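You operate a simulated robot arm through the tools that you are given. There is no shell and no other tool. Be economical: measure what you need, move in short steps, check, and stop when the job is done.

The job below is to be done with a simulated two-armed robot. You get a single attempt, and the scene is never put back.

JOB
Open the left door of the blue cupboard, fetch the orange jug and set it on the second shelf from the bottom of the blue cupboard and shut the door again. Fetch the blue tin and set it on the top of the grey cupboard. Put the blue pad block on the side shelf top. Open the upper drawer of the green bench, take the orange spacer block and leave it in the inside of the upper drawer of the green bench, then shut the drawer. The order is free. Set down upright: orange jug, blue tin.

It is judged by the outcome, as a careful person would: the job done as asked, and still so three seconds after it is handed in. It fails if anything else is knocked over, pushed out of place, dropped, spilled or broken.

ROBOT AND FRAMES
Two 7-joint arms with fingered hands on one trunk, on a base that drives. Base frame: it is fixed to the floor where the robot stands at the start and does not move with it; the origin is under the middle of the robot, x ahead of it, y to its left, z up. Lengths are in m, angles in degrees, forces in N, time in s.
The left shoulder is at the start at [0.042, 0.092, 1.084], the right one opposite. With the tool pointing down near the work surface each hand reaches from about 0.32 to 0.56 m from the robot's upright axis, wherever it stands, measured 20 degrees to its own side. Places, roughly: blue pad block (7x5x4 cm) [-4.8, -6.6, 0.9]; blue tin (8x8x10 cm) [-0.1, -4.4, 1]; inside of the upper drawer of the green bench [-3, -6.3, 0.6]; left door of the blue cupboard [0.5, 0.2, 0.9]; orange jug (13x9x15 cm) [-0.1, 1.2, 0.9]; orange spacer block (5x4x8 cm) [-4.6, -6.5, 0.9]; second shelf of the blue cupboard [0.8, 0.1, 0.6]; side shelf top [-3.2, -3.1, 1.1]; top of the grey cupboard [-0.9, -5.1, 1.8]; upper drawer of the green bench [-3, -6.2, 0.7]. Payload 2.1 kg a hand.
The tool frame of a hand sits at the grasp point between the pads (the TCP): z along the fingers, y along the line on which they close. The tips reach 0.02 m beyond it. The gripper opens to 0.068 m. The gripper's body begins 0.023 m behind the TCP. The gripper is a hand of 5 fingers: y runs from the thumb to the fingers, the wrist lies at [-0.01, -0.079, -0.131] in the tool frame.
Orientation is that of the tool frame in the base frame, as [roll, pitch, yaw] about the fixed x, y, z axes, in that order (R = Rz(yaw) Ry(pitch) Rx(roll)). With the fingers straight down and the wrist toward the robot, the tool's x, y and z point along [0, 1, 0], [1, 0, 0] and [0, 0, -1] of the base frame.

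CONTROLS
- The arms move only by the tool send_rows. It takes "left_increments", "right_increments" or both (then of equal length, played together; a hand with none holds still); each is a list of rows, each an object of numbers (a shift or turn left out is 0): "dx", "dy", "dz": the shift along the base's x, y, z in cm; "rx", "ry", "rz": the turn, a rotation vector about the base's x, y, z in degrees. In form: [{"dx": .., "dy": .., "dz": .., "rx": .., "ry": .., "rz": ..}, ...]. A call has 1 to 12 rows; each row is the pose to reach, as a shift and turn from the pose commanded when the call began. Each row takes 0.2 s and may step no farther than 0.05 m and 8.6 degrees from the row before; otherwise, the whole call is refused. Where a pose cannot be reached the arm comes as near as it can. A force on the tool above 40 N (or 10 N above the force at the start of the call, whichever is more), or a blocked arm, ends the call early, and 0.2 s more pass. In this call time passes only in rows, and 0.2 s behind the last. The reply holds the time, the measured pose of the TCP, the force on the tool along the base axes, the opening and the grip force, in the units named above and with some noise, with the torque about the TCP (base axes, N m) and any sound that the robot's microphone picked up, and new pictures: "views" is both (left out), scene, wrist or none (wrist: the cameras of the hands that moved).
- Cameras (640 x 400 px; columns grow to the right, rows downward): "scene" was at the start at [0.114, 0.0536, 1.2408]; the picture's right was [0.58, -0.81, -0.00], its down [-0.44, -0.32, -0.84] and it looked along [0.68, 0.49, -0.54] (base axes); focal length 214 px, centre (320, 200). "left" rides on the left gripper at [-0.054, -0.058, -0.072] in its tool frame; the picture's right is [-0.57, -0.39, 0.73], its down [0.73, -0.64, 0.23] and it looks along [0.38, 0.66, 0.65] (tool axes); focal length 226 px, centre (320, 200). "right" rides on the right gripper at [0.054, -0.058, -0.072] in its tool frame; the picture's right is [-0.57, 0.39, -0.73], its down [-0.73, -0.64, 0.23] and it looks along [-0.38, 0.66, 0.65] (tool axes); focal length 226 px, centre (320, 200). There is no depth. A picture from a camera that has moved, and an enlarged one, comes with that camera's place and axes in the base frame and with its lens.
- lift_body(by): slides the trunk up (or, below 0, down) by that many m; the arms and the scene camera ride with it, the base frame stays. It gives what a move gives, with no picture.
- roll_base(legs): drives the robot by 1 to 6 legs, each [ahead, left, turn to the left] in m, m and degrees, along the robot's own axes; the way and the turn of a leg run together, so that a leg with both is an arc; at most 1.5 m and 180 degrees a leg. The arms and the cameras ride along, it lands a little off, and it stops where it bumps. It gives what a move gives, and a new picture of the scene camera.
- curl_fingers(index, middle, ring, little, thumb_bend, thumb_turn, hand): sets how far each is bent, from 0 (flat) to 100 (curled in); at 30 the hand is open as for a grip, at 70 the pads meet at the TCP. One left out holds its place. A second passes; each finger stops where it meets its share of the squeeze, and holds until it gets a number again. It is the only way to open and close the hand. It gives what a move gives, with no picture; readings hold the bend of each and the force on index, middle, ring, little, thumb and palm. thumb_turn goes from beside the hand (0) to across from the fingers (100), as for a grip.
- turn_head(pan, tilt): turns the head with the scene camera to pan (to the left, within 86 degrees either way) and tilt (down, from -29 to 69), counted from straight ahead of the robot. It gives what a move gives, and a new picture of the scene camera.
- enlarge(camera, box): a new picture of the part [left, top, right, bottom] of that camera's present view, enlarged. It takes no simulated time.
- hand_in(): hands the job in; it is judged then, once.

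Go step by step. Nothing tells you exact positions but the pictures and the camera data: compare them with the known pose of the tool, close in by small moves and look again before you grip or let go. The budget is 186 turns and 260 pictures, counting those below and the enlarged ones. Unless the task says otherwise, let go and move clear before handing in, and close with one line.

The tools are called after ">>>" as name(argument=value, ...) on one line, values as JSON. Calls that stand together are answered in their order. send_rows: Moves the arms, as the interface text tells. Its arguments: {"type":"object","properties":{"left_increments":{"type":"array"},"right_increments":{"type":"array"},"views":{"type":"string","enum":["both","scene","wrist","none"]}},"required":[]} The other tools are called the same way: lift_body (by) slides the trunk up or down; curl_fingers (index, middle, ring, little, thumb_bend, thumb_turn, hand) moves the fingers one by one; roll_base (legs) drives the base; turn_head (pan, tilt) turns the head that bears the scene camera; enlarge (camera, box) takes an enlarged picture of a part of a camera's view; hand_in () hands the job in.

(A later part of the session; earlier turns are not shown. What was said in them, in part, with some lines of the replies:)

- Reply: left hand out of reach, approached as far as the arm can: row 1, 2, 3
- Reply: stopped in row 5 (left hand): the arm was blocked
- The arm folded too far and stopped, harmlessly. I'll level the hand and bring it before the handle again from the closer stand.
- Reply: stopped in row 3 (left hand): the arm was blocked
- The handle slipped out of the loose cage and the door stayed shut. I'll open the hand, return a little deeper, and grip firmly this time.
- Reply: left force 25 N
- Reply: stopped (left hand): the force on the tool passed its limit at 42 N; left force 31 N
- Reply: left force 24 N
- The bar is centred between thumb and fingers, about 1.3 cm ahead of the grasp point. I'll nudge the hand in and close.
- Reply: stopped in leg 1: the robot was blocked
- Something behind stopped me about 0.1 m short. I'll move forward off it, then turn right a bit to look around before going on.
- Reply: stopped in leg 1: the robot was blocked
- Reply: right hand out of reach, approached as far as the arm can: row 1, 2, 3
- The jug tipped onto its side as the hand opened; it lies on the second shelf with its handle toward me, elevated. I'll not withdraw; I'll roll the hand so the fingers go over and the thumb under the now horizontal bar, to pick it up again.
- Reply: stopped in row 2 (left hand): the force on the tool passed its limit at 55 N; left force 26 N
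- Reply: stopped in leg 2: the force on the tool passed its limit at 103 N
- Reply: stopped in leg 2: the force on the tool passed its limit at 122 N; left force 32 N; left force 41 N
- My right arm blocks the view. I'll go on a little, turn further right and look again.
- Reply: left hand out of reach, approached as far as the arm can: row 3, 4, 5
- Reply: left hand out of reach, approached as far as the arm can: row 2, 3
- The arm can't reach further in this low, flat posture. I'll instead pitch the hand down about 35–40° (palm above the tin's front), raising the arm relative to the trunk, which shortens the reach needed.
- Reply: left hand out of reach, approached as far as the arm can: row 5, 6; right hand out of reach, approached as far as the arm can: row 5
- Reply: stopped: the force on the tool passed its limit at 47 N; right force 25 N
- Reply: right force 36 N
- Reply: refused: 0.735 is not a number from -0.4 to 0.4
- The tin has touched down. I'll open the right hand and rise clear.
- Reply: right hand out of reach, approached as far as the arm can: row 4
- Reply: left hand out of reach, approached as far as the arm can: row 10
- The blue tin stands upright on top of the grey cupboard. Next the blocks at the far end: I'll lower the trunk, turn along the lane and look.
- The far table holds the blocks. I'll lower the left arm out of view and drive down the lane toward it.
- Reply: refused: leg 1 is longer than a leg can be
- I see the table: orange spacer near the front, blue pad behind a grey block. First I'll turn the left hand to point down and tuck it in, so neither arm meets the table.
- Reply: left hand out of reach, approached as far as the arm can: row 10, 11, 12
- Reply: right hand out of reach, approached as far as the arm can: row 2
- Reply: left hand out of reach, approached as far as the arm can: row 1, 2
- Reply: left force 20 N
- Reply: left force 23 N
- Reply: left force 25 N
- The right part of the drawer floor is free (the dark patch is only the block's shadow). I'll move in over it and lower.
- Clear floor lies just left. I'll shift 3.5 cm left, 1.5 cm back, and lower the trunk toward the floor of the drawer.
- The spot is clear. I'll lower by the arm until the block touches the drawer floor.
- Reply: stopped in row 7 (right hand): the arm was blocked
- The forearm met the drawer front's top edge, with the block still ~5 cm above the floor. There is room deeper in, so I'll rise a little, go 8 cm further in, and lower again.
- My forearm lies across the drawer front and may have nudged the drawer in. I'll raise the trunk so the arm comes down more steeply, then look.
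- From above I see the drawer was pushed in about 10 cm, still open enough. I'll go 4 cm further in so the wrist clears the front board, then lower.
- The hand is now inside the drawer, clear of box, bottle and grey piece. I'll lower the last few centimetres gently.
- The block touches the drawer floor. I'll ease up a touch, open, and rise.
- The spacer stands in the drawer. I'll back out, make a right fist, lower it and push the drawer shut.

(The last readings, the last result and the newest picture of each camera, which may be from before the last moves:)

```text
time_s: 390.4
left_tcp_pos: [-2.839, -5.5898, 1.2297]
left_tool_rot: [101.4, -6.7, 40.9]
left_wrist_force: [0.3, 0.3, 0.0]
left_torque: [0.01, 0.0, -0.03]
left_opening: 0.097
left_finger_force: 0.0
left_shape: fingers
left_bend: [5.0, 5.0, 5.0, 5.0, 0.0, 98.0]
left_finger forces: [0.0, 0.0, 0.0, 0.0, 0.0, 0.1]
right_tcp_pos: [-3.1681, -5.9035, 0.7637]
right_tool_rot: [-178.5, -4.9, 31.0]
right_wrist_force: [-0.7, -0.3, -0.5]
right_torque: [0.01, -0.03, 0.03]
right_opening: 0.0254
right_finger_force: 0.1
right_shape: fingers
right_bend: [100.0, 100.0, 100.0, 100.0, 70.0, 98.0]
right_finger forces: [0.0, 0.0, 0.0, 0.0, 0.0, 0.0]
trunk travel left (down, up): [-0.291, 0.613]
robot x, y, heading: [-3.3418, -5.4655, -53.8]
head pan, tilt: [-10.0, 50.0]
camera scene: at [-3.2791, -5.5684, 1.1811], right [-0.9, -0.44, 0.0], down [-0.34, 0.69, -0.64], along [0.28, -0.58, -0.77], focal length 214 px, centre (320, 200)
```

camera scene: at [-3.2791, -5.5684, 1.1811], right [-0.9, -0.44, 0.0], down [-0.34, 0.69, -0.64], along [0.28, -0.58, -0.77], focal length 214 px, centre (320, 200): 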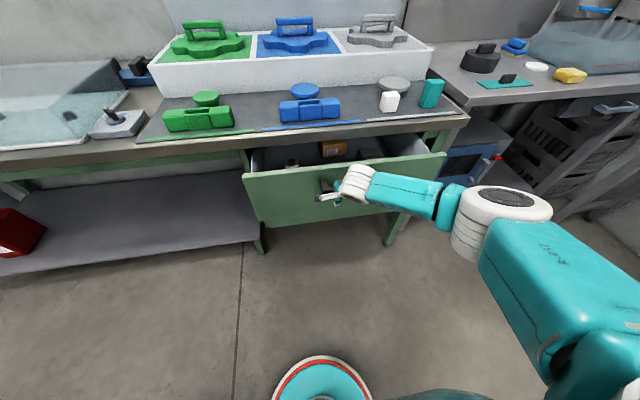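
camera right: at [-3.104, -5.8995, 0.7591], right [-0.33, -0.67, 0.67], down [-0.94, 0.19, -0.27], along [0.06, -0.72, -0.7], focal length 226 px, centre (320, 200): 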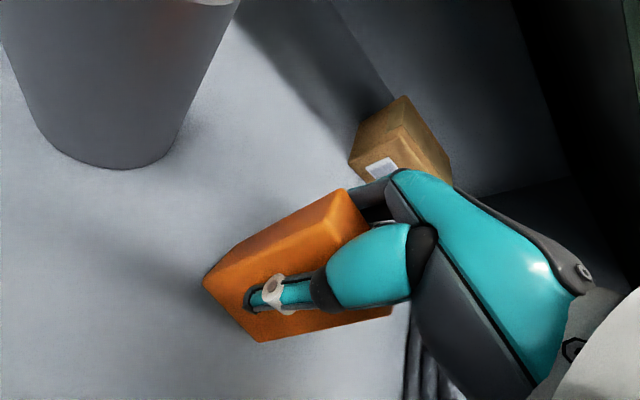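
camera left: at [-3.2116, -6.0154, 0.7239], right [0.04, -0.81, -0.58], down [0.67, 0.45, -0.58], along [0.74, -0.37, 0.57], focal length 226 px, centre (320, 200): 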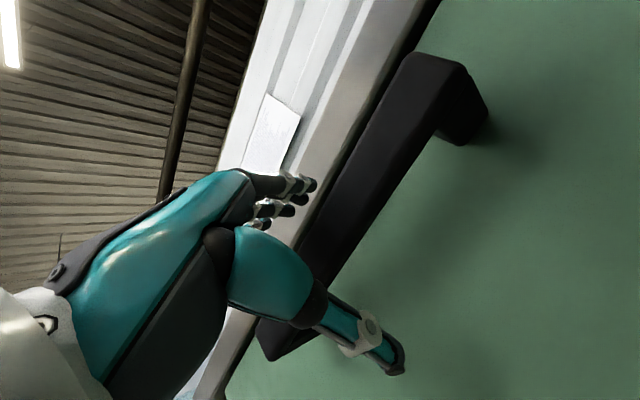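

It is closing smoothly. I'll keep pushing until it stops.

>>> roll_base(legs=[[0.2, 0, 0]])

```text
time_s: 391.7
left_tcp_pos: [-2.7663, -5.6873, 1.2301]
left_tool_rot: [101.3, -6.7, 40.9]
left_wrist_force: [-0.3, 0.4, 1.3]
left_torque: [-0.01, 0.01, 0.01]
left_opening: 0.0969
left_finger_force: 0.0
left_shape: fingers
left_bend: [5.0, 5.0, 5.0, 5.0, 0.0, 98.0]
left_finger forces: [0.0, 0.0, 0.0, 0.0, 0.0, 0.0]
right_tcp_pos: [-3.0957, -6.0018, 0.7642]
right_tool_rot: [-178.2, -4.8, 31.0]
right_wrist_force: [-12.2, 15.3, 12.2]
right_torque: [-0.38, -0.24, -0.07]
right_opening: 0.029
right_finger_force: 11.9
right_shape: fingers
right_bend: [100.0, 100.0, 100.0, 100.0, 70.0, 98.0]
right_finger forces: [9.7, 13.3, 0.1, 0.0, 0.0, 0.0]
trunk travel left (down, up): [-0.291, 0.613]
robot x, y, heading: [-3.2696, -5.5666, -53.7]
head pan, tilt: [-10.0, 50.0]
stopped in leg 1: the force on the tool passed its limit at 80 N (the readings are from after the stop); the commanded pose is now the measured one
camera scene: at [-3.2074, -5.667, 1.1815], right [-0.9, -0.44, 0.0], down [-0.33, 0.69, -0.64], along [0.28, -0.58, -0.76], focal length 214 px, centre (320, 200)
```

scene: 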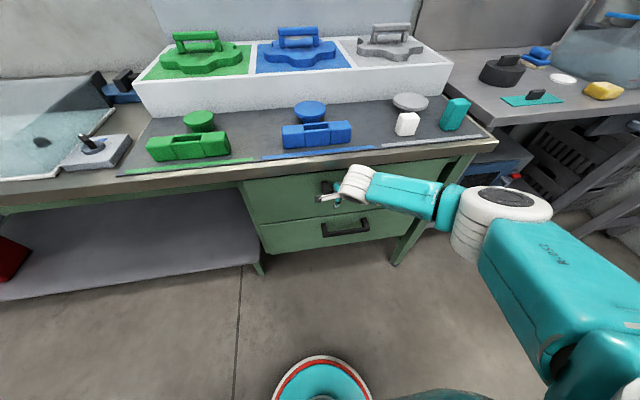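

The drawer is shut. Next the blue pad: I'll back off, raise the right hand and open it, turn to the far table and approach with the right hand leading.

>>> roll_base(legs=[[-0.3, 0, 0]])

>>> send_rows(right_increments=[{"dz": 4}, {"dz": 8}, {"dz": 12}, {"dz": 16}, {"dz": 20}, {"dz": 24}, {"dz": 28}], views="none")

>>> curl_fingers(hand="right", index=15, middle=15, ring=15, little=15, thumb_bend=15)

>>> roll_base(legs=[[0, 0, -90], [0, 0.36, 0], [0.98, 0, 0]])

```text
time_s: 393.8
left_tcp_pos: [-2.942, -5.4471, 1.2295]
left_tool_rot: [101.5, -6.7, 40.9]
left_wrist_force: [0.1, 0.7, 0.0]
left_torque: [0.03, -0.01, 0.0]
left_opening: 0.097
left_finger_force: 0.1
left_shape: fingers
left_bend: [5.0, 5.0, 5.0, 5.0, 0.0, 98.0]
left_finger forces: [0.0, 0.0, 0.0, 0.0, 0.0, 0.1]
right_tcp_pos: [-3.2729, -5.7584, 0.7626]
right_tool_rot: [-178.1, -4.8, 30.8]
right_wrist_force: [-0.2, 0.3, -0.3]
right_torque: [-0.01, 0.01, 0.0]
right_opening: 0.0256
right_finger_force: 0.0
right_shape: fingers
right_bend: [100.0, 100.0, 100.0, 100.0, 70.0, 98.0]
right_finger forces: [0.0, 0.0, 0.0, 0.1, 0.0, 0.0]
trunk travel left (down, up): [-0.291, 0.613]
robot x, y, heading: [-3.4477, -5.3224, -54.1]
head pan, tilt: [-10.0, 50.0]
camera scene: at [-3.3834, -5.4249, 1.1811], right [-0.9, -0.44, 0.0], down [-0.34, 0.69, -0.64], along [0.28, -0.58, -0.77], focal length 214 px, centre (320, 200)
```

scene: 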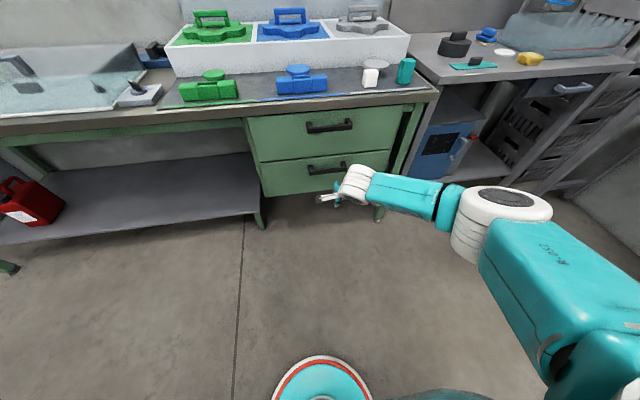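

```text
time_s: 395.4
left_tcp_pos: [-2.9439, -5.4474, 1.2287]
left_tool_rot: [101.5, -6.7, 41.0]
left_wrist_force: [0.3, 0.3, 0.3]
left_torque: [0.0, -0.02, -0.02]
left_opening: 0.0967
left_finger_force: 0.1
left_shape: fingers
left_bend: [5.0, 5.0, 5.0, 5.0, 0.0, 98.0]
left_finger forces: [0.0, 0.1, 0.1, 0.1, 0.1, 0.0]
right_tcp_pos: [-3.2738, -5.7584, 1.0436]
right_tool_rot: [-178.1, -4.8, 30.8]
right_wrist_force: [0.7, -0.6, 0.7]
right_torque: [0.01, 0.04, -0.01]
right_opening: 0.0258
right_finger_force: 0.1
right_shape: fingers
right_bend: [100.0, 100.0, 100.0, 100.0, 70.0, 98.0]
right_finger forces: [0.0, 0.0, 0.0, 0.0, 0.0, 0.0]
trunk travel left (down, up): [-0.291, 0.613]
robot x, y, heading: [-3.4457, -5.3208, -54.0]
head pan, tilt: [-10.0, 50.0]
```

```text
time_s: 396.4
left_tcp_pos: [-2.9438, -5.4474, 1.2282]
left_tool_rot: [101.5, -6.8, 40.8]
left_wrist_force: [-0.4, -1.1, 0.5]
left_torque: [-0.01, 0.0, 0.04]
left_opening: 0.0967
left_finger_force: 0.0
left_shape: fingers
left_bend: [5.0, 5.0, 5.0, 5.0, 0.0, 98.0]
left_finger forces: [0.1, 0.0, 0.0, 0.1, 0.1, 0.1]
right_tcp_pos: [-3.2735, -5.758, 1.0431]
right_tool_rot: [-178.1, -4.8, 30.9]
right_wrist_force: [0.6, -0.5, 0.8]
right_torque: [0.02, -0.01, 0.01]
right_opening: 0.084
right_finger_force: 0.1
right_shape: fingers
right_bend: [15.0, 15.0, 15.0, 15.0, 15.0, 98.0]
right_finger forces: [0.1, 0.0, 0.1, 0.0, 0.1, 0.0]
trunk travel left (down, up): [-0.291, 0.613]
robot x, y, heading: [-3.4444, -5.321, -53.7]
head pan, tilt: [-10.0, 50.0]
```

```text
time_s: 407.2
left_tcp_pos: [-4.1023, -6.7357, 1.2287]
left_tool_rot: [101.5, -6.7, -46.6]
left_wrist_force: [-1.1, -0.5, 0.0]
left_torque: [0.0, 0.0, -0.01]
left_opening: 0.0968
left_finger_force: 0.0
left_shape: fingers
left_bend: [5.0, 5.0, 5.0, 5.0, 0.0, 98.0]
left_finger forces: [0.0, 0.0, 0.1, 0.0, 0.0, 0.1]
right_tcp_pos: [-4.4295, -6.4195, 1.0427]
right_tool_rot: [-178.0, -4.8, -56.6]
right_wrist_force: [-0.8, 0.0, 0.6]
right_torque: [0.01, -0.01, 0.02]
right_opening: 0.0839
right_finger_force: 0.1
right_shape: fingers
right_bend: [15.0, 15.0, 15.0, 15.0, 15.0, 98.0]
right_finger forces: [0.0, 0.0, 0.0, 0.1, 0.0, 0.0]
trunk travel left (down, up): [-0.291, 0.613]
robot x, y, heading: [-4.0001, -6.2266, -141.6]
head pan, tilt: [-10.0, 50.0]
camera scene: at [-4.1008, -6.2918, 1.1811], right [-0.48, 0.88, 0.0], down [0.67, 0.37, -0.64], along [-0.56, -0.31, -0.77], focal length 214 px, centre (320, 200)
```

scene: 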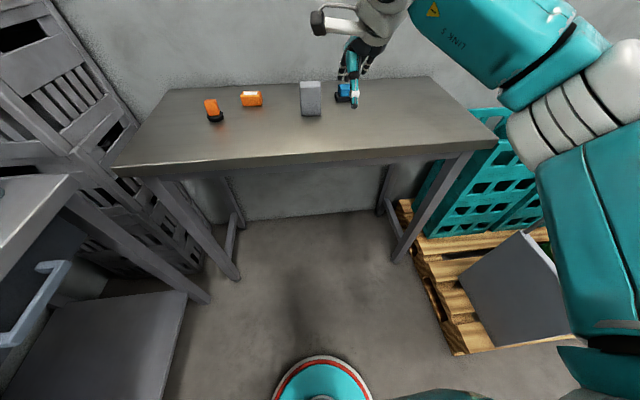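

The pad sits behind the grey block. I'll straighten, roll in 22 cm with a small right shift, extend the right arm and check with its camera.

>>> roll_base(legs=[[0, 0, -2.4], [0.22, -0.06, 0]])

>>> send_rows(right_increments=[{"dx": -2.6, "dy": -1.9}, {"dx": -5.2, "dy": -3.8}, {"dx": -7.3, "dy": -5.3}], views="wrist")

```text
time_s: 409.3
left_tcp_pos: [-4.3361, -6.8159, 1.2285]
left_tool_rot: [101.5, -6.7, -48.6]
left_wrist_force: [0.4, -0.5, 0.0]
left_torque: [-0.01, 0.02, 0.0]
left_opening: 0.0969
left_finger_force: 0.1
left_shape: fingers
left_bend: [5.0, 5.0, 5.0, 5.0, 0.0, 98.0]
left_finger forces: [0.0, 0.0, 0.0, 0.0, 0.0, 0.1]
right_tcp_pos: [-4.6515, -6.486, 1.0412]
right_tool_rot: [-178.1, -5.0, -58.7]
right_wrist_force: [0.3, 0.4, -0.5]
right_torque: [-0.01, 0.03, 0.01]
right_opening: 0.0841
right_finger_force: 0.0
right_shape: fingers
right_bend: [15.0, 15.0, 15.0, 15.0, 15.0, 98.0]
right_finger forces: [0.0, 0.0, 0.0, 0.0, 0.0, 0.0]
trunk travel left (down, up): [-0.291, 0.613]
robot x, y, heading: [-4.2167, -6.3098, -143.5]
head pan, tilt: [-10.0, 50.0]
camera scene: at [-4.3184, -6.371, 1.1811], right [-0.44, 0.9, 0.0], down [0.69, 0.34, -0.64], along [-0.58, -0.29, -0.77], focal length 214 px, centre (320, 200)
```

scene: 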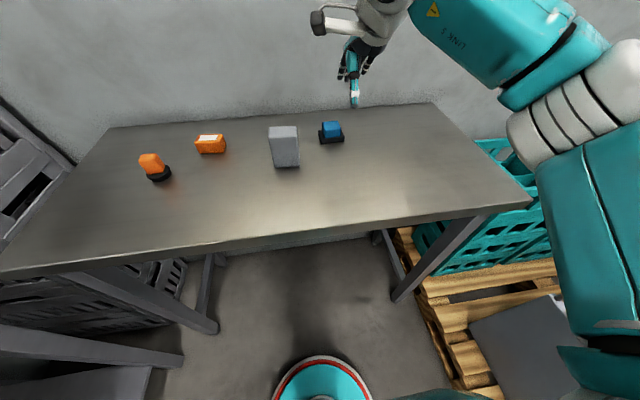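

```text
time_s: 410.1
left_tcp_pos: [-4.3359, -6.8137, 1.2294]
left_tool_rot: [101.5, -6.8, -48.6]
left_wrist_force: [0.6, -0.3, 0.4]
left_torque: [0.0, -0.01, 0.01]
left_opening: 0.0969
left_finger_force: 0.0
left_shape: fingers
left_bend: [5.0, 5.0, 5.0, 5.0, 0.0, 98.0]
left_finger forces: [0.0, 0.1, 0.0, 0.0, 0.0, 0.0]
right_tcp_pos: [-4.7071, -6.5276, 1.0403]
right_tool_rot: [-178.2, -4.8, -58.6]
right_wrist_force: [-0.8, 0.0, 0.5]
right_torque: [0.01, 0.01, -0.01]
right_opening: 0.084
right_finger_force: 0.0
right_shape: fingers
right_bend: [15.0, 15.0, 15.0, 15.0, 15.0, 98.0]
right_finger forces: [0.0, 0.0, 0.0, 0.1, 0.1, 0.0]
right hand out of reach, approached as far as the arm can: row 3
trunk travel left (down, up): [-0.291, 0.613]
robot x, y, heading: [-4.2137, -6.3097, -143.6]
head pan, tilt: [-10.0, 50.0]
camera right: at [-4.6344, -6.5401, 1.1203], right [-0.67, 0.32, 0.67], down [0.18, 0.95, -0.27], along [-0.72, -0.06, -0.7], focal length 226 px, centre (320, 200)
```

right: 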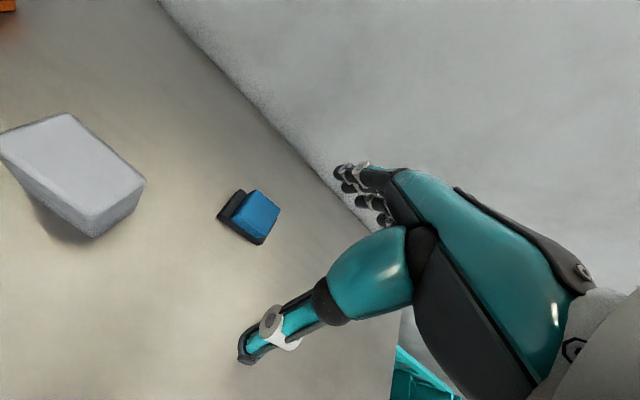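

Both cameras put the pad at (-4.769, -6.565). I'll roll 7 cm ahead and lower the hand over it.

>>> roll_base(legs=[[0.07, -0.007, 0]])

>>> send_rows(right_increments=[{"dz": -3.5}, {"dz": -7}, {"dz": -10}], views="wrist")

```text
time_s: 411.1
left_tcp_pos: [-4.3993, -6.8503, 1.2271]
left_tool_rot: [101.6, -6.8, -48.8]
left_wrist_force: [-0.5, -1.1, 0.1]
left_torque: [0.0, -0.02, -0.03]
left_opening: 0.0967
left_finger_force: 0.1
left_shape: fingers
left_bend: [5.0, 5.0, 5.0, 5.0, 0.0, 98.0]
left_finger forces: [0.1, 0.1, 0.0, 0.1, 0.0, 0.0]
right_tcp_pos: [-4.7686, -6.561, 1.0409]
right_tool_rot: [-178.2, -4.8, -58.9]
right_wrist_force: [0.5, 0.8, 0.9]
right_torque: [0.02, -0.01, -0.01]
right_opening: 0.084
right_finger_force: 0.1
right_shape: fingers
right_bend: [15.0, 15.0, 15.0, 15.0, 15.0, 98.0]
right_finger forces: [0.0, 0.0, 0.0, 0.0, 0.1, 0.0]
trunk travel left (down, up): [-0.291, 0.613]
robot x, y, heading: [-4.278, -6.3478, -143.7]
head pan, tilt: [-10.0, 50.0]
camera scene: at [-4.3794, -6.4067, 1.1811], right [-0.44, 0.9, 0.0], down [0.69, 0.34, -0.64], along [-0.58, -0.28, -0.77], focal length 214 px, centre (320, 200)
```

scene: 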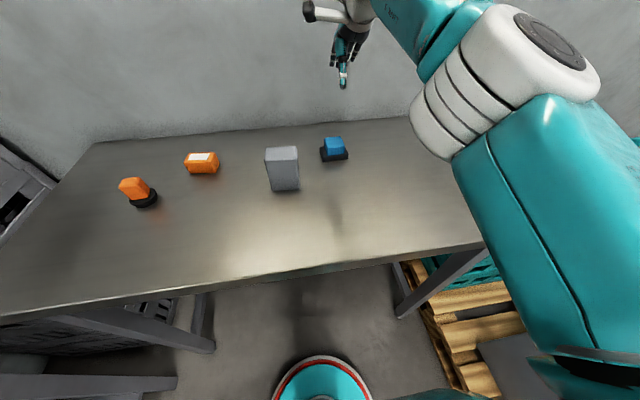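

```text
time_s: 411.9
left_tcp_pos: [-4.3981, -6.8498, 1.2289]
left_tool_rot: [101.5, -6.7, -48.9]
left_wrist_force: [-0.2, 0.6, -0.1]
left_torque: [0.0, 0.0, 0.02]
left_opening: 0.097
left_finger_force: 0.1
left_shape: fingers
left_bend: [5.0, 5.0, 5.0, 5.0, 0.0, 98.0]
left_finger forces: [0.0, 0.0, 0.0, 0.1, 0.0, 0.0]
right_tcp_pos: [-4.7686, -6.5642, 0.9395]
right_tool_rot: [-178.1, -4.8, -58.9]
right_wrist_force: [-0.7, 0.4, 0.5]
right_torque: [0.02, -0.01, 0.01]
right_opening: 0.0841
right_finger_force: 0.1
right_shape: fingers
right_bend: [15.0, 15.0, 15.0, 15.0, 15.0, 98.0]
right_finger forces: [0.1, 0.0, 0.0, 0.0, 0.0, 0.1]
trunk travel left (down, up): [-0.291, 0.613]
robot x, y, heading: [-4.275, -6.3474, -143.8]
head pan, tilt: [-10.0, 50.0]
camera right: at [-4.6961, -6.5761, 1.0186], right [-0.67, 0.32, 0.66], down [0.18, 0.95, -0.27], along [-0.71, -0.06, -0.7], focal length 226 px, centre (320, 200)
```

right: 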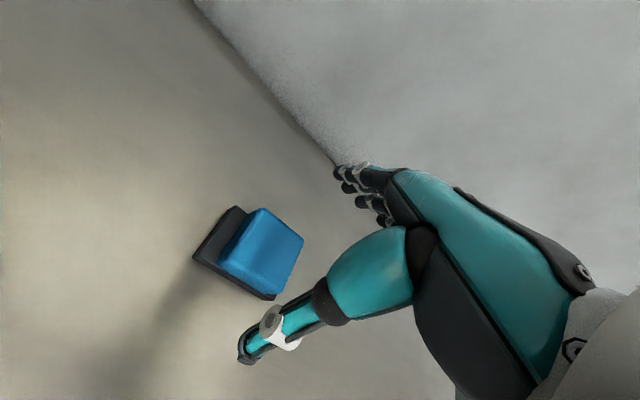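

Perfectly centred, with the short side along the closing line. I'll lower the last 5.5 cm, grip, and lift.

>>> send_rows(right_increments=[{"dz": -2}, {"dz": -4}, {"dz": -5.6}], views="none")

>>> curl_fingers(hand="right", index=70, middle=70, ring=70, little=70, thumb_bend=70)

>>> send_rows(right_increments=[{"dz": 4}, {"dz": 8}, {"dz": 12}, {"dz": 16}], views="wrist")

```text
time_s: 412.7
left_tcp_pos: [-4.399, -6.8508, 1.2288]
left_tool_rot: [101.5, -6.8, -48.8]
left_wrist_force: [-0.1, 0.6, 0.0]
left_torque: [-0.01, 0.0, -0.05]
left_opening: 0.0969
left_finger_force: 0.2
left_shape: fingers
left_bend: [5.0, 5.0, 5.0, 5.0, 0.0, 98.0]
left_finger forces: [0.1, 0.0, 0.1, 0.1, 0.0, 0.0]
right_tcp_pos: [-4.7669, -6.5612, 0.8839]
right_tool_rot: [-178.1, -4.8, -58.9]
right_wrist_force: [0.5, -0.6, -0.2]
right_torque: [-0.02, 0.02, 0.0]
right_opening: 0.0842
right_finger_force: 0.1
right_shape: fingers
right_bend: [15.0, 15.0, 15.0, 15.0, 15.0, 98.0]
right_finger forces: [0.0, 0.0, 0.0, 0.1, 0.1, 0.0]
trunk travel left (down, up): [-0.291, 0.613]
robot x, y, heading: [-4.2749, -6.3415, -143.8]
head pan, tilt: [-10.0, 50.0]
```

```text
time_s: 413.7
left_tcp_pos: [-4.3977, -6.8501, 1.2285]
left_tool_rot: [101.5, -6.8, -48.6]
left_wrist_force: [1.0, -0.2, -0.3]
left_torque: [0.02, 0.0, 0.02]
left_opening: 0.0969
left_finger_force: 0.1
left_shape: fingers
left_bend: [5.0, 5.0, 5.0, 5.0, 0.0, 98.0]
left_finger forces: [0.1, 0.0, 0.0, 0.1, 0.0, 0.1]
right_tcp_pos: [-4.7684, -6.5637, 0.8846]
right_tool_rot: [-178.2, -4.9, -58.8]
right_wrist_force: [-0.8, -2.5, 4.6]
right_torque: [-0.01, 0.11, 0.02]
right_opening: 0.0335
right_finger_force: 17.7
right_shape: fingers
right_bend: [53.0, 57.0, 56.0, 70.0, 50.0, 93.0]
right_finger forces: [7.1, 6.1, 5.8, 0.0, 17.6, 0.0]
trunk travel left (down, up): [-0.291, 0.613]
robot x, y, heading: [-4.2757, -6.3442, -143.8]
head pan, tilt: [-10.0, 50.0]
```

```text
time_s: 414.7
left_tcp_pos: [-4.3994, -6.8508, 1.2283]
left_tool_rot: [101.5, -6.7, -48.9]
left_wrist_force: [0.5, 0.1, -0.8]
left_torque: [-0.02, 0.01, 0.01]
left_opening: 0.0969
left_finger_force: 0.1
left_shape: fingers
left_bend: [5.0, 5.0, 5.0, 5.0, 0.0, 98.0]
left_finger forces: [0.0, 0.1, 0.1, 0.0, 0.0, 0.1]
right_tcp_pos: [-4.7669, -6.5609, 1.0455]
right_tool_rot: [-178.1, -4.8, -58.8]
right_wrist_force: [0.6, -0.5, -1.2]
right_torque: [0.01, -0.01, 0.02]
right_opening: 0.0331
right_finger_force: 17.3
right_shape: fingers
right_bend: [54.0, 59.0, 58.0, 70.0, 50.0, 93.0]
right_finger forces: [7.1, 5.3, 4.9, 0.0, 17.2, 0.0]
trunk travel left (down, up): [-0.291, 0.613]
robot x, y, heading: [-4.2804, -6.3512, -143.6]
head pan, tilt: [-10.0, 50.0]
camera right: at [-4.6947, -6.5735, 1.1239], right [-0.68, 0.32, 0.66], down [0.18, 0.95, -0.27], along [-0.71, -0.06, -0.7], focal length 226 px, centre (320, 200)
```

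right: 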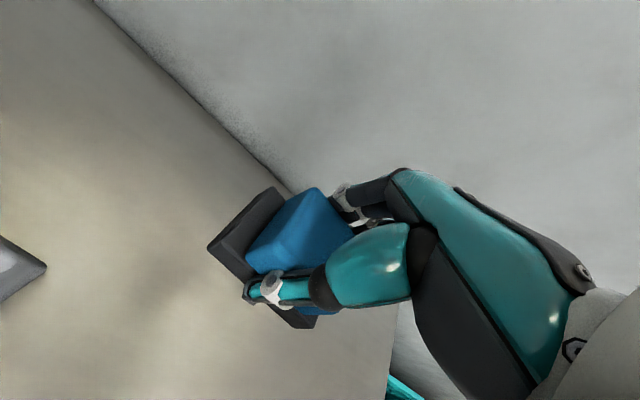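

The pad is in hand. I'll back away up the lane to the side shelf's row, turn to face it, and look.

>>> roll_base(legs=[[-1.4, 0, 0], [-1.35, 0, 0], [0, 0, -90]])

>>> turn_head(pan=5, tilt=18)

```text
time_s: 431.8
left_tcp_pos: [-2.5468, -4.622, 1.2283]
left_tool_rot: [101.4, -6.7, -139.9]
left_wrist_force: [0.2, 0.1, 0.2]
left_torque: [-0.01, 0.01, 0.02]
left_opening: 0.0968
left_finger_force: 0.0
left_shape: fingers
left_bend: [5.0, 5.0, 5.0, 5.0, 0.0, 98.0]
left_finger forces: [0.1, 0.1, 0.1, 0.0, 0.0, 0.1]
right_tcp_pos: [-2.2513, -4.2584, 1.0443]
right_tool_rot: [-178.2, -4.9, -150.0]
right_wrist_force: [0.5, 0.4, -1.0]
right_torque: [0.01, -0.03, 0.01]
right_opening: 0.0331
right_finger_force: 16.5
right_shape: fingers
right_bend: [54.0, 59.0, 58.0, 70.0, 50.0, 93.0]
right_finger forces: [6.9, 5.1, 4.8, 0.0, 16.7, 0.0]
trunk travel left (down, up): [-0.291, 0.613]
robot x, y, heading: [-2.0472, -4.7533, 125.3]
head pan, tilt: [-10.0, 50.0]
camera scene: at [-2.104, -4.6462, 1.1811], right [0.91, 0.42, 0.0], down [0.33, -0.69, -0.64], along [-0.27, 0.58, -0.77], focal length 214 px, centre (320, 200)
```

scene: 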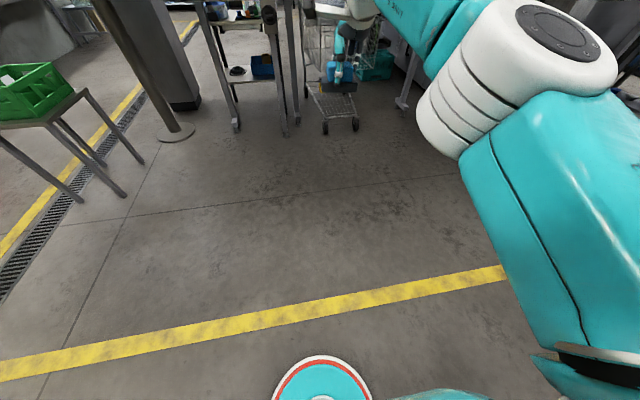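

```text
time_s: 432.8
left_tcp_pos: [-2.5475, -4.6215, 1.2286]
left_tool_rot: [101.5, -6.7, -139.9]
left_wrist_force: [-0.2, 0.0, 0.4]
left_torque: [-0.02, 0.02, 0.01]
left_opening: 0.097
left_finger_force: 0.1
left_shape: fingers
left_bend: [5.0, 5.0, 5.0, 5.0, 0.0, 98.0]
left_finger forces: [0.0, 0.1, 0.0, 0.1, 0.1, 0.0]
right_tcp_pos: [-2.2506, -4.2591, 1.0449]
right_tool_rot: [-178.0, -4.7, -150.1]
right_wrist_force: [-1.1, -0.5, -1.9]
right_torque: [0.0, 0.04, -0.01]
right_opening: 0.0327
right_finger_force: 16.4
right_shape: fingers
right_bend: [54.0, 59.0, 58.0, 70.0, 50.0, 93.0]
right_finger forces: [6.8, 5.1, 4.7, 0.0, 16.5, 0.0]
trunk travel left (down, up): [-0.291, 0.613]
robot x, y, heading: [-2.0448, -4.7542, 125.2]
head pan, tilt: [5.0, 18.0]
camera scene: at [-2.1315, -4.6445, 1.2298], right [0.77, 0.64, 0.0], down [0.2, -0.24, -0.95], along [-0.61, 0.73, -0.31], focal length 214 px, centre (320, 200)
```

scene: 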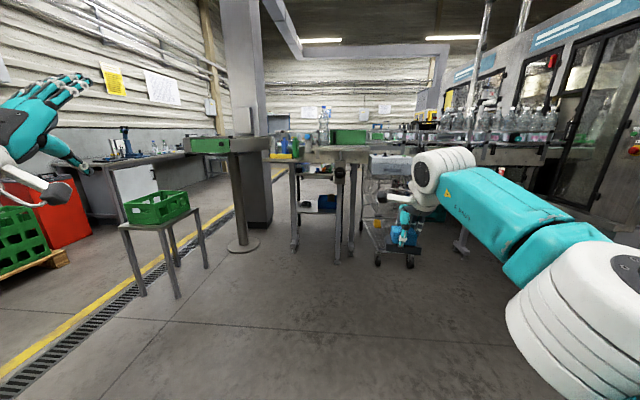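

The side shelf should appear around pixel (339,146). I'll enlarge that part.

>>> enlarge(camera="scene", box=[230, 90, 450, 270])

```text
2.22 times, centred on (340, 180) of scene
camera zoom: at [-2.1315, -4.6445, 1.2298], right [0.77, 0.64, 0.0], down [0.2, -0.24, -0.95], along [-0.61, 0.73, -0.31], focal length 477 px, centre (276, 244)
```

zoom: 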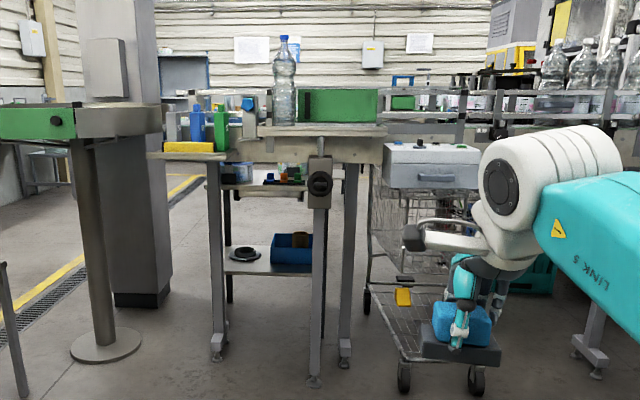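

The side shelf is the higher platform with a green box and a bottle on it. I'll raise the trunk and go closer to look at its free space from above.

>>> lift_body(by=0.35)

>>> roll_base(legs=[[1.1, 0, 0]])

>>> turn_head(pan=8, tilt=30)

```text
time_s: 436.2
left_tcp_pos: [-2.5465, -4.6208, 1.5775]
left_tool_rot: [101.5, -6.7, -140.0]
left_wrist_force: [-0.4, -0.2, -0.4]
left_torque: [0.03, 0.01, 0.01]
left_opening: 0.0968
left_finger_force: 0.0
left_shape: fingers
left_bend: [5.0, 5.0, 5.0, 5.0, 0.0, 98.0]
left_finger forces: [0.0, 0.0, 0.0, 0.0, 0.0, 0.0]
right_tcp_pos: [-2.2376, -4.2764, 1.4377]
right_tool_rot: [176.9, -5.2, -149.5]
right_wrist_force: [1.0, 0.0, -0.8]
right_torque: [-0.02, 0.02, 0.0]
right_opening: 0.0328
right_finger_force: 16.7
right_shape: fingers
right_bend: [54.0, 59.0, 58.0, 70.0, 50.0, 93.0]
right_finger forces: [6.8, 5.2, 4.7, 0.0, 16.6, 0.0]
trunk travel left (down, up): [-0.641, 0.263]
robot x, y, heading: [-2.0482, -4.7563, 125.1]
head pan, tilt: [5.0, 18.0]
```

```text
time_s: 441.8
left_tcp_pos: [-3.171, -3.7194, 1.5769]
left_tool_rot: [101.5, -6.7, -140.3]
left_wrist_force: [0.4, -0.6, -1.3]
left_torque: [0.01, -0.02, 0.01]
left_opening: 0.0968
left_finger_force: 0.1
left_shape: fingers
left_bend: [5.0, 5.0, 5.0, 5.0, 0.0, 98.0]
left_finger forces: [0.0, 0.0, 0.0, 0.0, 0.1, 0.1]
right_tcp_pos: [-2.8587, -3.3788, 1.4362]
right_tool_rot: [176.9, -5.1, -150.1]
right_wrist_force: [-0.1, 0.2, -0.4]
right_torque: [0.01, -0.01, -0.01]
right_opening: 0.0327
right_finger_force: 16.6
right_shape: fingers
right_bend: [54.0, 59.0, 58.0, 70.0, 50.0, 93.0]
right_finger forces: [6.8, 5.1, 4.8, 0.0, 16.6, 0.0]
trunk travel left (down, up): [-0.641, 0.263]
robot x, y, heading: [-2.668, -3.8574, 124.6]
head pan, tilt: [5.0, 18.0]
camera scene: at [-2.7372, -3.7731, 1.5815], right [0.77, 0.64, 0.0], down [0.2, -0.24, -0.95], along [-0.61, 0.73, -0.31], focal length 214 px, centre (320, 200)
```

scene: 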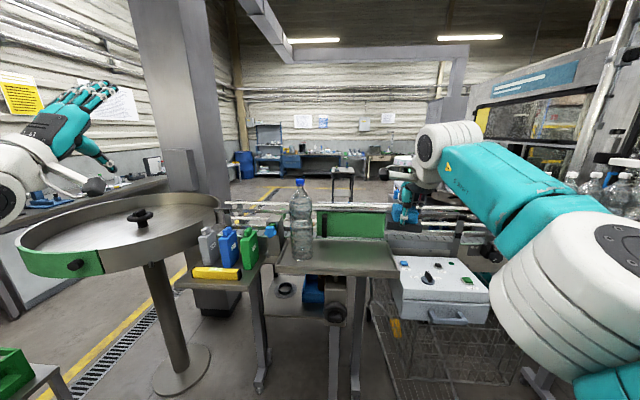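

```text
time_s: 442.6
left_tcp_pos: [-3.1713, -3.7208, 1.5788]
left_tool_rot: [101.5, -6.7, -140.4]
left_wrist_force: [0.4, -0.2, -1.0]
left_torque: [0.0, -0.01, 0.0]
left_opening: 0.0968
left_finger_force: 0.1
left_shape: fingers
left_bend: [5.0, 5.0, 5.0, 5.0, 0.0, 98.0]
left_finger forces: [0.1, 0.0, 0.0, 0.1, 0.1, 0.1]
right_tcp_pos: [-2.8583, -3.3783, 1.4368]
right_tool_rot: [176.9, -5.2, -150.0]
right_wrist_force: [-0.3, -0.3, -0.2]
right_torque: [0.01, -0.01, 0.02]
right_opening: 0.0327
right_finger_force: 16.5
right_shape: fingers
right_bend: [54.0, 59.0, 58.0, 70.0, 50.0, 93.0]
right_finger forces: [6.8, 5.1, 4.8, 0.0, 16.6, 0.0]
trunk travel left (down, up): [-0.641, 0.263]
robot x, y, heading: [-2.6703, -3.8561, 124.5]
head pan, tilt: [8.0, 30.0]
camera scene: at [-2.7388, -3.7787, 1.5623], right [0.74, 0.68, 0.0], down [0.34, -0.37, -0.87], along [-0.59, 0.64, -0.5], focal length 214 px, centre (320, 200)
```

scene: 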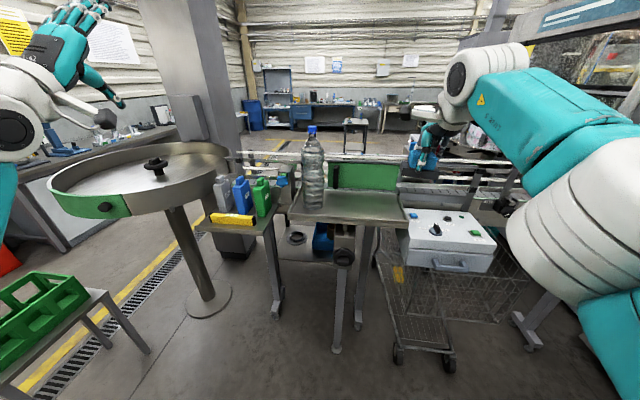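

The platform at about (-3.16,-3.13), z≈1.1 matches the side shelf: a bottle on its left, a green panel at the back, and clear space right of centre. I'll move in so the pad comes over that clear space.

>>> roll_base(legs=[[0.31, 0.03, 1]])

>>> send_rows(right_increments=[{"dz": -4}, {"dz": -8}, {"dz": -12}, {"dz": -14}], views="wrist")

```text
time_s: 444.6
left_tcp_pos: [-3.3732, -3.4982, 1.5786]
left_tool_rot: [101.4, -6.7, -139.3]
left_wrist_force: [-0.8, 0.2, 0.3]
left_torque: [0.01, 0.0, -0.01]
left_opening: 0.097
left_finger_force: 0.0
left_shape: fingers
left_bend: [5.0, 5.0, 5.0, 5.0, 0.0, 98.0]
left_finger forces: [0.0, 0.1, 0.0, 0.0, 0.1, 0.0]
right_tcp_pos: [-3.0684, -3.1498, 1.4363]
right_tool_rot: [177.0, -5.2, -149.0]
right_wrist_force: [-0.6, 0.1, -0.4]
right_torque: [0.01, -0.03, -0.02]
right_opening: 0.0326
right_finger_force: 16.6
right_shape: fingers
right_bend: [54.0, 59.0, 58.0, 70.0, 50.0, 93.0]
right_finger forces: [6.7, 5.1, 4.9, 0.1, 16.7, 0.1]
trunk travel left (down, up): [-0.641, 0.263]
robot x, y, heading: [-2.8734, -3.6285, 125.8]
head pan, tilt: [8.0, 30.0]
camera scene: at [-2.9402, -3.5483, 1.5621], right [0.72, 0.69, 0.0], down [0.35, -0.36, -0.87], along [-0.6, 0.63, -0.5], focal length 214 px, centre (320, 200)
```

scene: 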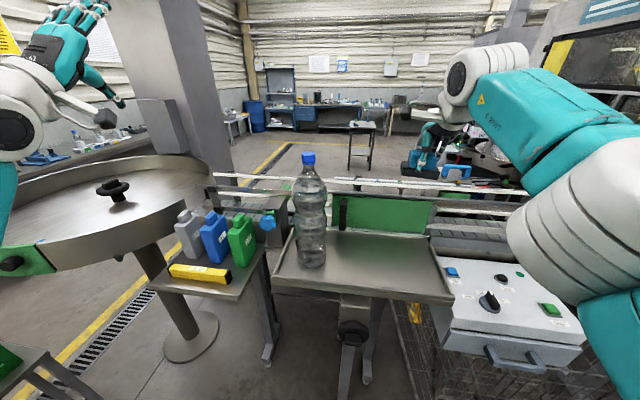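

```text
time_s: 445.6
left_tcp_pos: [-3.373, -3.499, 1.5795]
left_tool_rot: [101.5, -6.7, -139.3]
left_wrist_force: [-0.8, -0.3, -0.3]
left_torque: [-0.01, 0.0, 0.0]
left_opening: 0.0971
left_finger_force: 0.1
left_shape: fingers
left_bend: [5.0, 5.0, 5.0, 5.0, 0.0, 98.0]
left_finger forces: [0.1, 0.0, 0.0, 0.0, 0.1, 0.0]
right_tcp_pos: [-3.0664, -3.1504, 1.2962]
right_tool_rot: [176.9, -5.1, -148.9]
right_wrist_force: [-0.2, 0.2, -1.4]
right_torque: [-0.02, -0.04, -0.01]
right_opening: 0.0323
right_finger_force: 16.6
right_shape: fingers
right_bend: [55.0, 59.0, 59.0, 70.0, 50.0, 93.0]
right_finger forces: [6.8, 5.0, 4.7, 0.0, 16.4, 0.0]
trunk travel left (down, up): [-0.641, 0.263]
robot x, y, heading: [-2.8686, -3.6306, 125.8]
head pan, tilt: [8.0, 30.0]
camera right: at [-3.077, -3.23, 1.3708], right [0.36, 0.62, 0.69], down [0.93, -0.17, -0.33], along [-0.09, 0.76, -0.64], focal length 226 px, centre (320, 200)
```

right: 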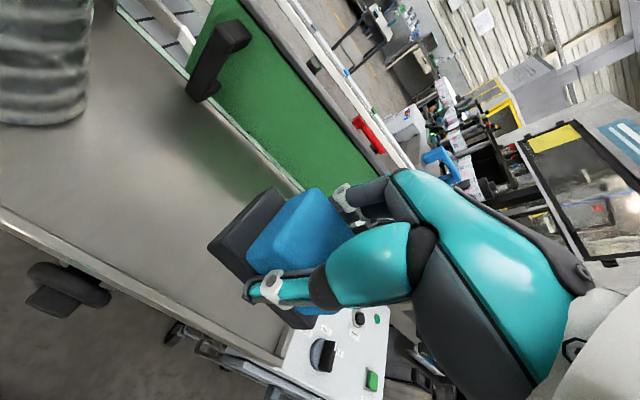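

The shelf top is at z≈1.12, spanning well around the pad's position; it needs to go 5.5 cm further in. Then I'll lower it.

>>> roll_base(legs=[[0.055, 0, 0]])

>>> send_rows(right_increments=[{"dz": -4}, {"dz": -8}, {"dz": -11}], views="wrist")

```text
time_s: 446.6
left_tcp_pos: [-3.4056, -3.4542, 1.5775]
left_tool_rot: [101.6, -6.8, -139.5]
left_wrist_force: [0.2, -0.4, -0.4]
left_torque: [0.02, -0.02, 0.01]
left_opening: 0.097
left_finger_force: 0.0
left_shape: fingers
left_bend: [5.0, 5.0, 5.0, 5.0, 0.0, 98.0]
left_finger forces: [0.0, 0.1, 0.0, 0.0, 0.1, 0.1]
right_tcp_pos: [-3.1, -3.1048, 1.2959]
right_tool_rot: [177.0, -5.3, -148.9]
right_wrist_force: [0.0, 0.5, -1.6]
right_torque: [-0.02, -0.01, 0.04]
right_opening: 0.0324
right_finger_force: 16.5
right_shape: fingers
right_bend: [55.0, 59.0, 59.0, 70.0, 50.0, 93.0]
right_finger forces: [6.7, 5.0, 4.8, 0.0, 16.4, 0.0]
trunk travel left (down, up): [-0.641, 0.263]
robot x, y, heading: [-2.9002, -3.5811, 125.7]
head pan, tilt: [8.0, 30.0]
camera scene: at [-2.9725, -3.503, 1.5621], right [0.72, 0.69, 0.0], down [0.35, -0.36, -0.87], along [-0.6, 0.63, -0.5], focal length 214 px, centre (320, 200)
```

scene: 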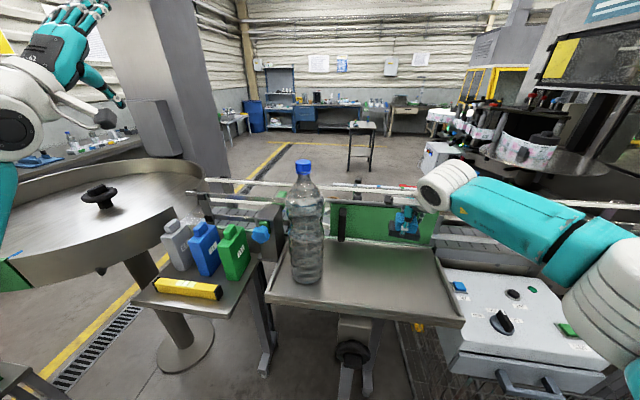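

```text
time_s: 447.4
left_tcp_pos: [-3.4046, -3.4542, 1.5787]
left_tool_rot: [101.5, -6.8, -139.4]
left_wrist_force: [0.3, 0.6, -0.3]
left_torque: [0.0, -0.02, 0.01]
left_opening: 0.097
left_finger_force: 0.1
left_shape: fingers
left_bend: [5.0, 5.0, 5.0, 5.0, 0.0, 98.0]
left_finger forces: [0.0, 0.0, 0.1, 0.1, 0.0, 0.0]
right_tcp_pos: [-3.0987, -3.1059, 1.1865]
right_tool_rot: [176.9, -5.3, -149.0]
right_wrist_force: [0.7, 0.0, -1.5]
right_torque: [0.0, 0.01, -0.02]
right_opening: 0.0327
right_finger_force: 15.8
right_shape: fingers
right_bend: [55.0, 60.0, 59.0, 70.0, 50.0, 93.0]
right_finger forces: [6.8, 4.9, 4.5, 0.0, 16.0, 0.0]
trunk travel left (down, up): [-0.641, 0.263]
robot x, y, heading: [-2.9045, -3.5822, 125.8]
head pan, tilt: [8.0, 30.0]
camera right: at [-3.1082, -3.1838, 1.2609], right [0.36, 0.62, 0.69], down [0.93, -0.17, -0.33], along [-0.08, 0.76, -0.64], focal length 226 px, centre (320, 200)
```

right: 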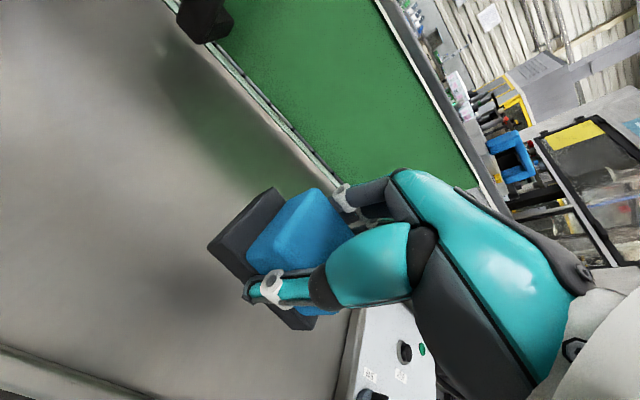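

The pad hovers about 3 cm above the shelf; I'll shift 4 cm left toward its middle and lower to contact.

>>> roll_base(legs=[[-0.01, 0.04, 0]])

>>> send_rows(right_increments=[{"dz": -0.7}, {"dz": -1.4}, {"dz": -2.1}, {"dz": -2.8}, {"dz": -3.4}, {"dz": -4}], views="wrist")

```text
time_s: 448.3
left_tcp_pos: [-3.434, -3.4878, 1.5784]
left_tool_rot: [101.5, -6.7, -139.4]
left_wrist_force: [-0.5, 0.2, 0.2]
left_torque: [0.0, 0.02, -0.02]
left_opening: 0.0967
left_finger_force: 0.0
left_shape: fingers
left_bend: [5.0, 5.0, 5.0, 5.0, 0.0, 98.0]
left_finger forces: [0.0, 0.1, 0.1, 0.0, 0.0, 0.0]
right_tcp_pos: [-3.126, -3.1393, 1.187]
right_tool_rot: [176.9, -5.2, -149.0]
right_wrist_force: [0.5, -0.1, -1.8]
right_torque: [0.02, -0.01, -0.05]
right_opening: 0.0324
right_finger_force: 15.9
right_shape: fingers
right_bend: [55.0, 60.0, 59.0, 70.0, 50.0, 93.0]
right_finger forces: [6.8, 4.8, 4.6, 0.0, 16.2, 0.0]
trunk travel left (down, up): [-0.641, 0.263]
robot x, y, heading: [-2.9307, -3.6096, 125.7]
head pan, tilt: [8.0, 30.0]
camera scene: at [-3.0002, -3.5376, 1.5622], right [0.72, 0.69, 0.0], down [0.35, -0.36, -0.87], along [-0.6, 0.63, -0.5], focal length 214 px, centre (320, 200)
```

scene: 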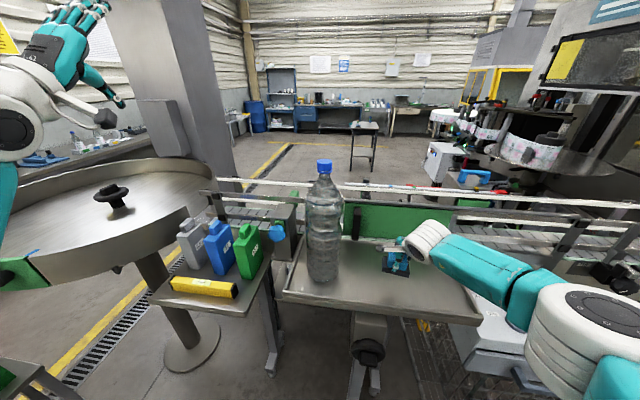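

```text
time_s: 449.7
left_tcp_pos: [-3.4334, -3.4852, 1.5784]
left_tool_rot: [101.5, -6.8, -139.4]
left_wrist_force: [-0.6, 0.9, -0.5]
left_torque: [0.0, 0.02, 0.01]
left_opening: 0.0971
left_finger_force: 0.0
left_shape: fingers
left_bend: [5.0, 5.0, 5.0, 5.0, 0.0, 98.0]
left_finger forces: [0.0, 0.1, 0.1, 0.0, 0.1, 0.0]
right_tcp_pos: [-3.1265, -3.1364, 1.1469]
right_tool_rot: [176.9, -5.2, -149.0]
right_wrist_force: [0.2, -0.2, -1.3]
right_torque: [-0.02, 0.01, -0.02]
right_opening: 0.0324
right_finger_force: 16.1
right_shape: fingers
right_bend: [55.0, 60.0, 59.0, 70.0, 50.0, 93.0]
right_finger forces: [6.8, 4.8, 4.5, 0.0, 16.0, 0.0]
trunk travel left (down, up): [-0.641, 0.263]
robot x, y, heading: [-2.927, -3.6125, 125.6]
head pan, tilt: [8.0, 30.0]
camera right: at [-3.1357, -3.2161, 1.2206], right [0.36, 0.62, 0.69], down [0.93, -0.17, -0.33], along [-0.09, 0.76, -0.64], focal length 226 px, centre (320, 200)
```

right: 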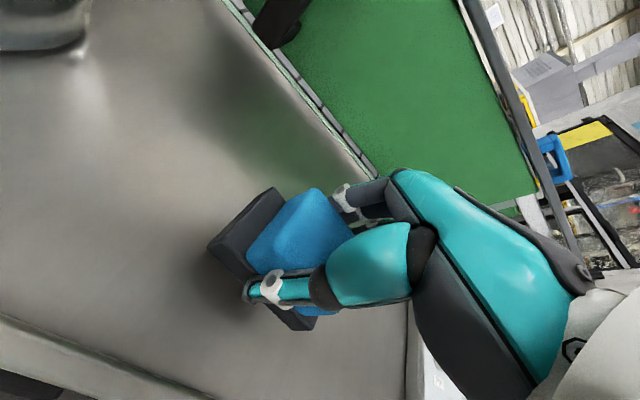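

No contact yet; I'll keep lowering gently.

>>> send_rows(right_increments=[{"dz": -0.6}, {"dz": -1.2}, {"dz": -1.8}, {"dz": -2.4}, {"dz": -3}, {"dz": -3.6}], views="none")

```text
time_s: 451.1
left_tcp_pos: [-3.4312, -3.4886, 1.5789]
left_tool_rot: [101.4, -6.7, -139.4]
left_wrist_force: [0.9, 0.0, 0.7]
left_torque: [0.02, 0.04, 0.0]
left_opening: 0.0968
left_finger_force: 0.0
left_shape: fingers
left_bend: [5.0, 5.0, 5.0, 5.0, 0.0, 98.0]
left_finger forces: [0.0, 0.0, 0.0, 0.0, 0.0, 0.1]
right_tcp_pos: [-3.1245, -3.138, 1.1159]
right_tool_rot: [176.0, -5.4, -148.8]
right_wrist_force: [0.0, -0.5, 18.8]
right_torque: [0.41, -0.13, 0.04]
right_opening: 0.0325
right_finger_force: 23.6
right_shape: fingers
right_bend: [54.0, 59.0, 58.0, 71.0, 53.0, 93.0]
right_finger forces: [7.7, 5.6, 5.1, 8.3, 19.6, 0.0]
right hand out of reach, approached as far as the arm can: row 6
trunk travel left (down, up): [-0.641, 0.263]
robot x, y, heading: [-2.9307, -3.6146, 125.5]
head pan, tilt: [8.0, 30.0]
stopped in row 6 (right hand): the force on the tool passed its limit at 44 N (the readings are from after the stop); the commanded pose is now the measured one
```

The pad is down on the shelf. I'll ease up slightly, open the hand, and rise straight up.

>>> send_rows(right_increments=[{"dz": 0.4}], views="none")

>>> curl_fingers(hand="right", index=20, middle=20, ring=20, little=20, thumb_bend=15)

>>> send_rows(right_increments=[{"dz": 3}, {"dz": 6}, {"dz": 10}, {"dz": 14}, {"dz": 18}, {"dz": 22}], views="wrist")

```text
time_s: 451.5
left_tcp_pos: [-3.4325, -3.4873, 1.5794]
left_tool_rot: [101.5, -6.8, -139.2]
left_wrist_force: [0.7, 0.5, -0.5]
left_torque: [-0.02, 0.01, -0.01]
left_opening: 0.0971
left_finger_force: 0.0
left_shape: fingers
left_bend: [5.0, 5.0, 5.0, 5.0, 0.0, 98.0]
left_finger forces: [0.1, 0.0, 0.0, 0.1, 0.0, 0.0]
right_tcp_pos: [-3.1247, -3.1392, 1.1171]
right_tool_rot: [176.4, -5.2, -148.8]
right_wrist_force: [-1.4, 0.4, 2.2]
right_torque: [0.06, 0.02, 0.04]
right_opening: 0.0321
right_finger_force: 17.2
right_shape: fingers
right_bend: [54.0, 59.0, 59.0, 70.0, 52.0, 93.0]
right_finger forces: [7.9, 5.1, 4.9, 0.0, 17.4, 0.0]
trunk travel left (down, up): [-0.641, 0.263]
robot x, y, heading: [-2.9271, -3.6093, 125.5]
head pan, tilt: [8.0, 30.0]
```

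```text
time_s: 452.5
left_tcp_pos: [-3.432, -3.4859, 1.579]
left_tool_rot: [101.4, -6.7, -139.4]
left_wrist_force: [0.7, -0.3, 0.3]
left_torque: [-0.03, 0.0, 0.02]
left_opening: 0.0969
left_finger_force: 0.0
left_shape: fingers
left_bend: [5.0, 5.0, 5.0, 5.0, 0.0, 98.0]
left_finger forces: [0.0, 0.1, 0.1, 0.0, 0.0, 0.1]
right_tcp_pos: [-3.1243, -3.1381, 1.1178]
right_tool_rot: [176.3, -5.3, -148.9]
right_wrist_force: [-0.6, 0.4, -1.0]
right_torque: [0.01, -0.01, 0.01]
right_opening: 0.0795
right_finger_force: 0.2
right_shape: fingers
right_bend: [20.0, 20.0, 20.0, 20.0, 15.0, 98.0]
right_finger forces: [0.0, 0.0, 0.0, 0.1, 0.0, 0.0]
trunk travel left (down, up): [-0.641, 0.263]
robot x, y, heading: [-2.9319, -3.6118, 125.9]
head pan, tilt: [8.0, 30.0]
```

```text
time_s: 453.9
left_tcp_pos: [-3.4316, -3.4863, 1.58]
left_tool_rot: [101.5, -6.7, -139.4]
left_wrist_force: [-0.2, -0.5, 0.1]
left_torque: [0.0, 0.01, -0.01]
left_opening: 0.0971
left_finger_force: 0.1
left_shape: fingers
left_bend: [5.0, 5.0, 5.0, 5.0, 0.0, 98.0]
left_finger forces: [0.0, 0.0, 0.0, 0.0, 0.0, 0.0]
right_tcp_pos: [-3.1257, -3.1387, 1.3379]
right_tool_rot: [176.3, -5.3, -148.9]
right_wrist_force: [-0.1, -0.3, 0.0]
right_torque: [-0.01, 0.03, 0.0]
right_opening: 0.0797
right_finger_force: 0.1
right_shape: fingers
right_bend: [20.0, 20.0, 20.0, 20.0, 15.0, 98.0]
right_finger forces: [0.1, 0.0, 0.0, 0.0, 0.0, 0.1]
trunk travel left (down, up): [-0.641, 0.263]
robot x, y, heading: [-2.933, -3.6136, 125.7]
head pan, tilt: [8.0, 30.0]
camera right: at [-3.1344, -3.2183, 1.4116], right [0.37, 0.62, 0.7], down [0.93, -0.17, -0.34], along [-0.09, 0.77, -0.63], focal length 226 px, centre (320, 200)
```

right: 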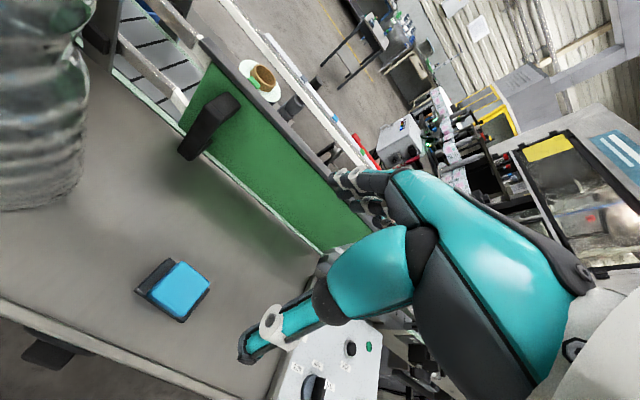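

The blue pad lies flat on the side shelf top, and the hand is clear of it. I'll back away before handing in.

>>> roll_base(legs=[[-0.45, 0, 0]])

```text
time_s: 456.6
left_tcp_pos: [-3.1653, -3.856, 1.5793]
left_tool_rot: [101.5, -6.7, -139.8]
left_wrist_force: [0.3, 0.1, 0.6]
left_torque: [0.02, 0.0, -0.01]
left_opening: 0.0969
left_finger_force: 0.0
left_shape: fingers
left_bend: [5.0, 5.0, 5.0, 5.0, 0.0, 98.0]
left_finger forces: [0.0, 0.1, 0.0, 0.0, 0.0, 0.1]
right_tcp_pos: [-2.8574, -3.5094, 1.3365]
right_tool_rot: [176.3, -5.3, -149.3]
right_wrist_force: [-0.7, -0.9, 0.7]
right_torque: [-0.01, -0.01, 0.02]
right_opening: 0.0799
right_finger_force: 0.0
right_shape: fingers
right_bend: [20.0, 20.0, 20.0, 20.0, 15.0, 98.0]
right_finger forces: [0.1, 0.1, 0.0, 0.0, 0.0, 0.1]
trunk travel left (down, up): [-0.641, 0.263]
robot x, y, heading: [-2.6654, -3.9851, 125.4]
head pan, tilt: [8.0, 30.0]
camera scene: at [-2.7329, -3.9079, 1.5623], right [0.73, 0.69, 0.0], down [0.34, -0.36, -0.87], along [-0.59, 0.63, -0.5], focal length 214 px, centre (320, 200)
```

scene: 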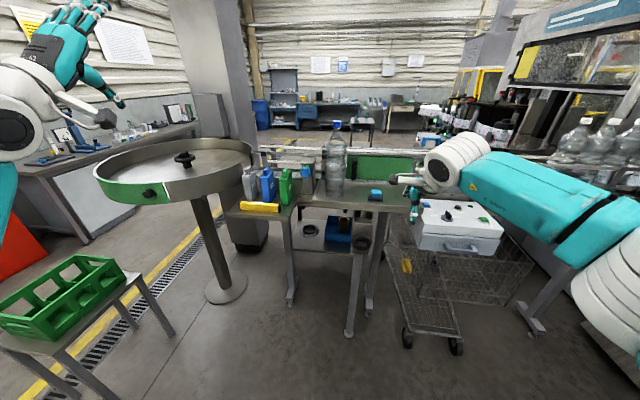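

The robot is clear of everything and the pad rests on the side shelf beside the bottle. The jug, tin and spacer are also in place, and the door and drawer are shut, so I'm handing in.

>>> hand_in()

```text
The job is handed in.
```

I handed the job in with all four items placed and both hands clear. The jug tipped over once as I released it, so I stood it up again. I last saw it upright before the door was pushed shut, with a hard press at the end, and I have not seen inside since. The jug is on the second shelf of the blue cupboard with the left door shut, the tin is upright on top of the grey cupboard, the pad is on the side shelf, and the spacer is in the upper drawer of the green bench with the drawer shut. I also backed into the machine behind the bench once. The bottles on its shelf were still standing afterwards.
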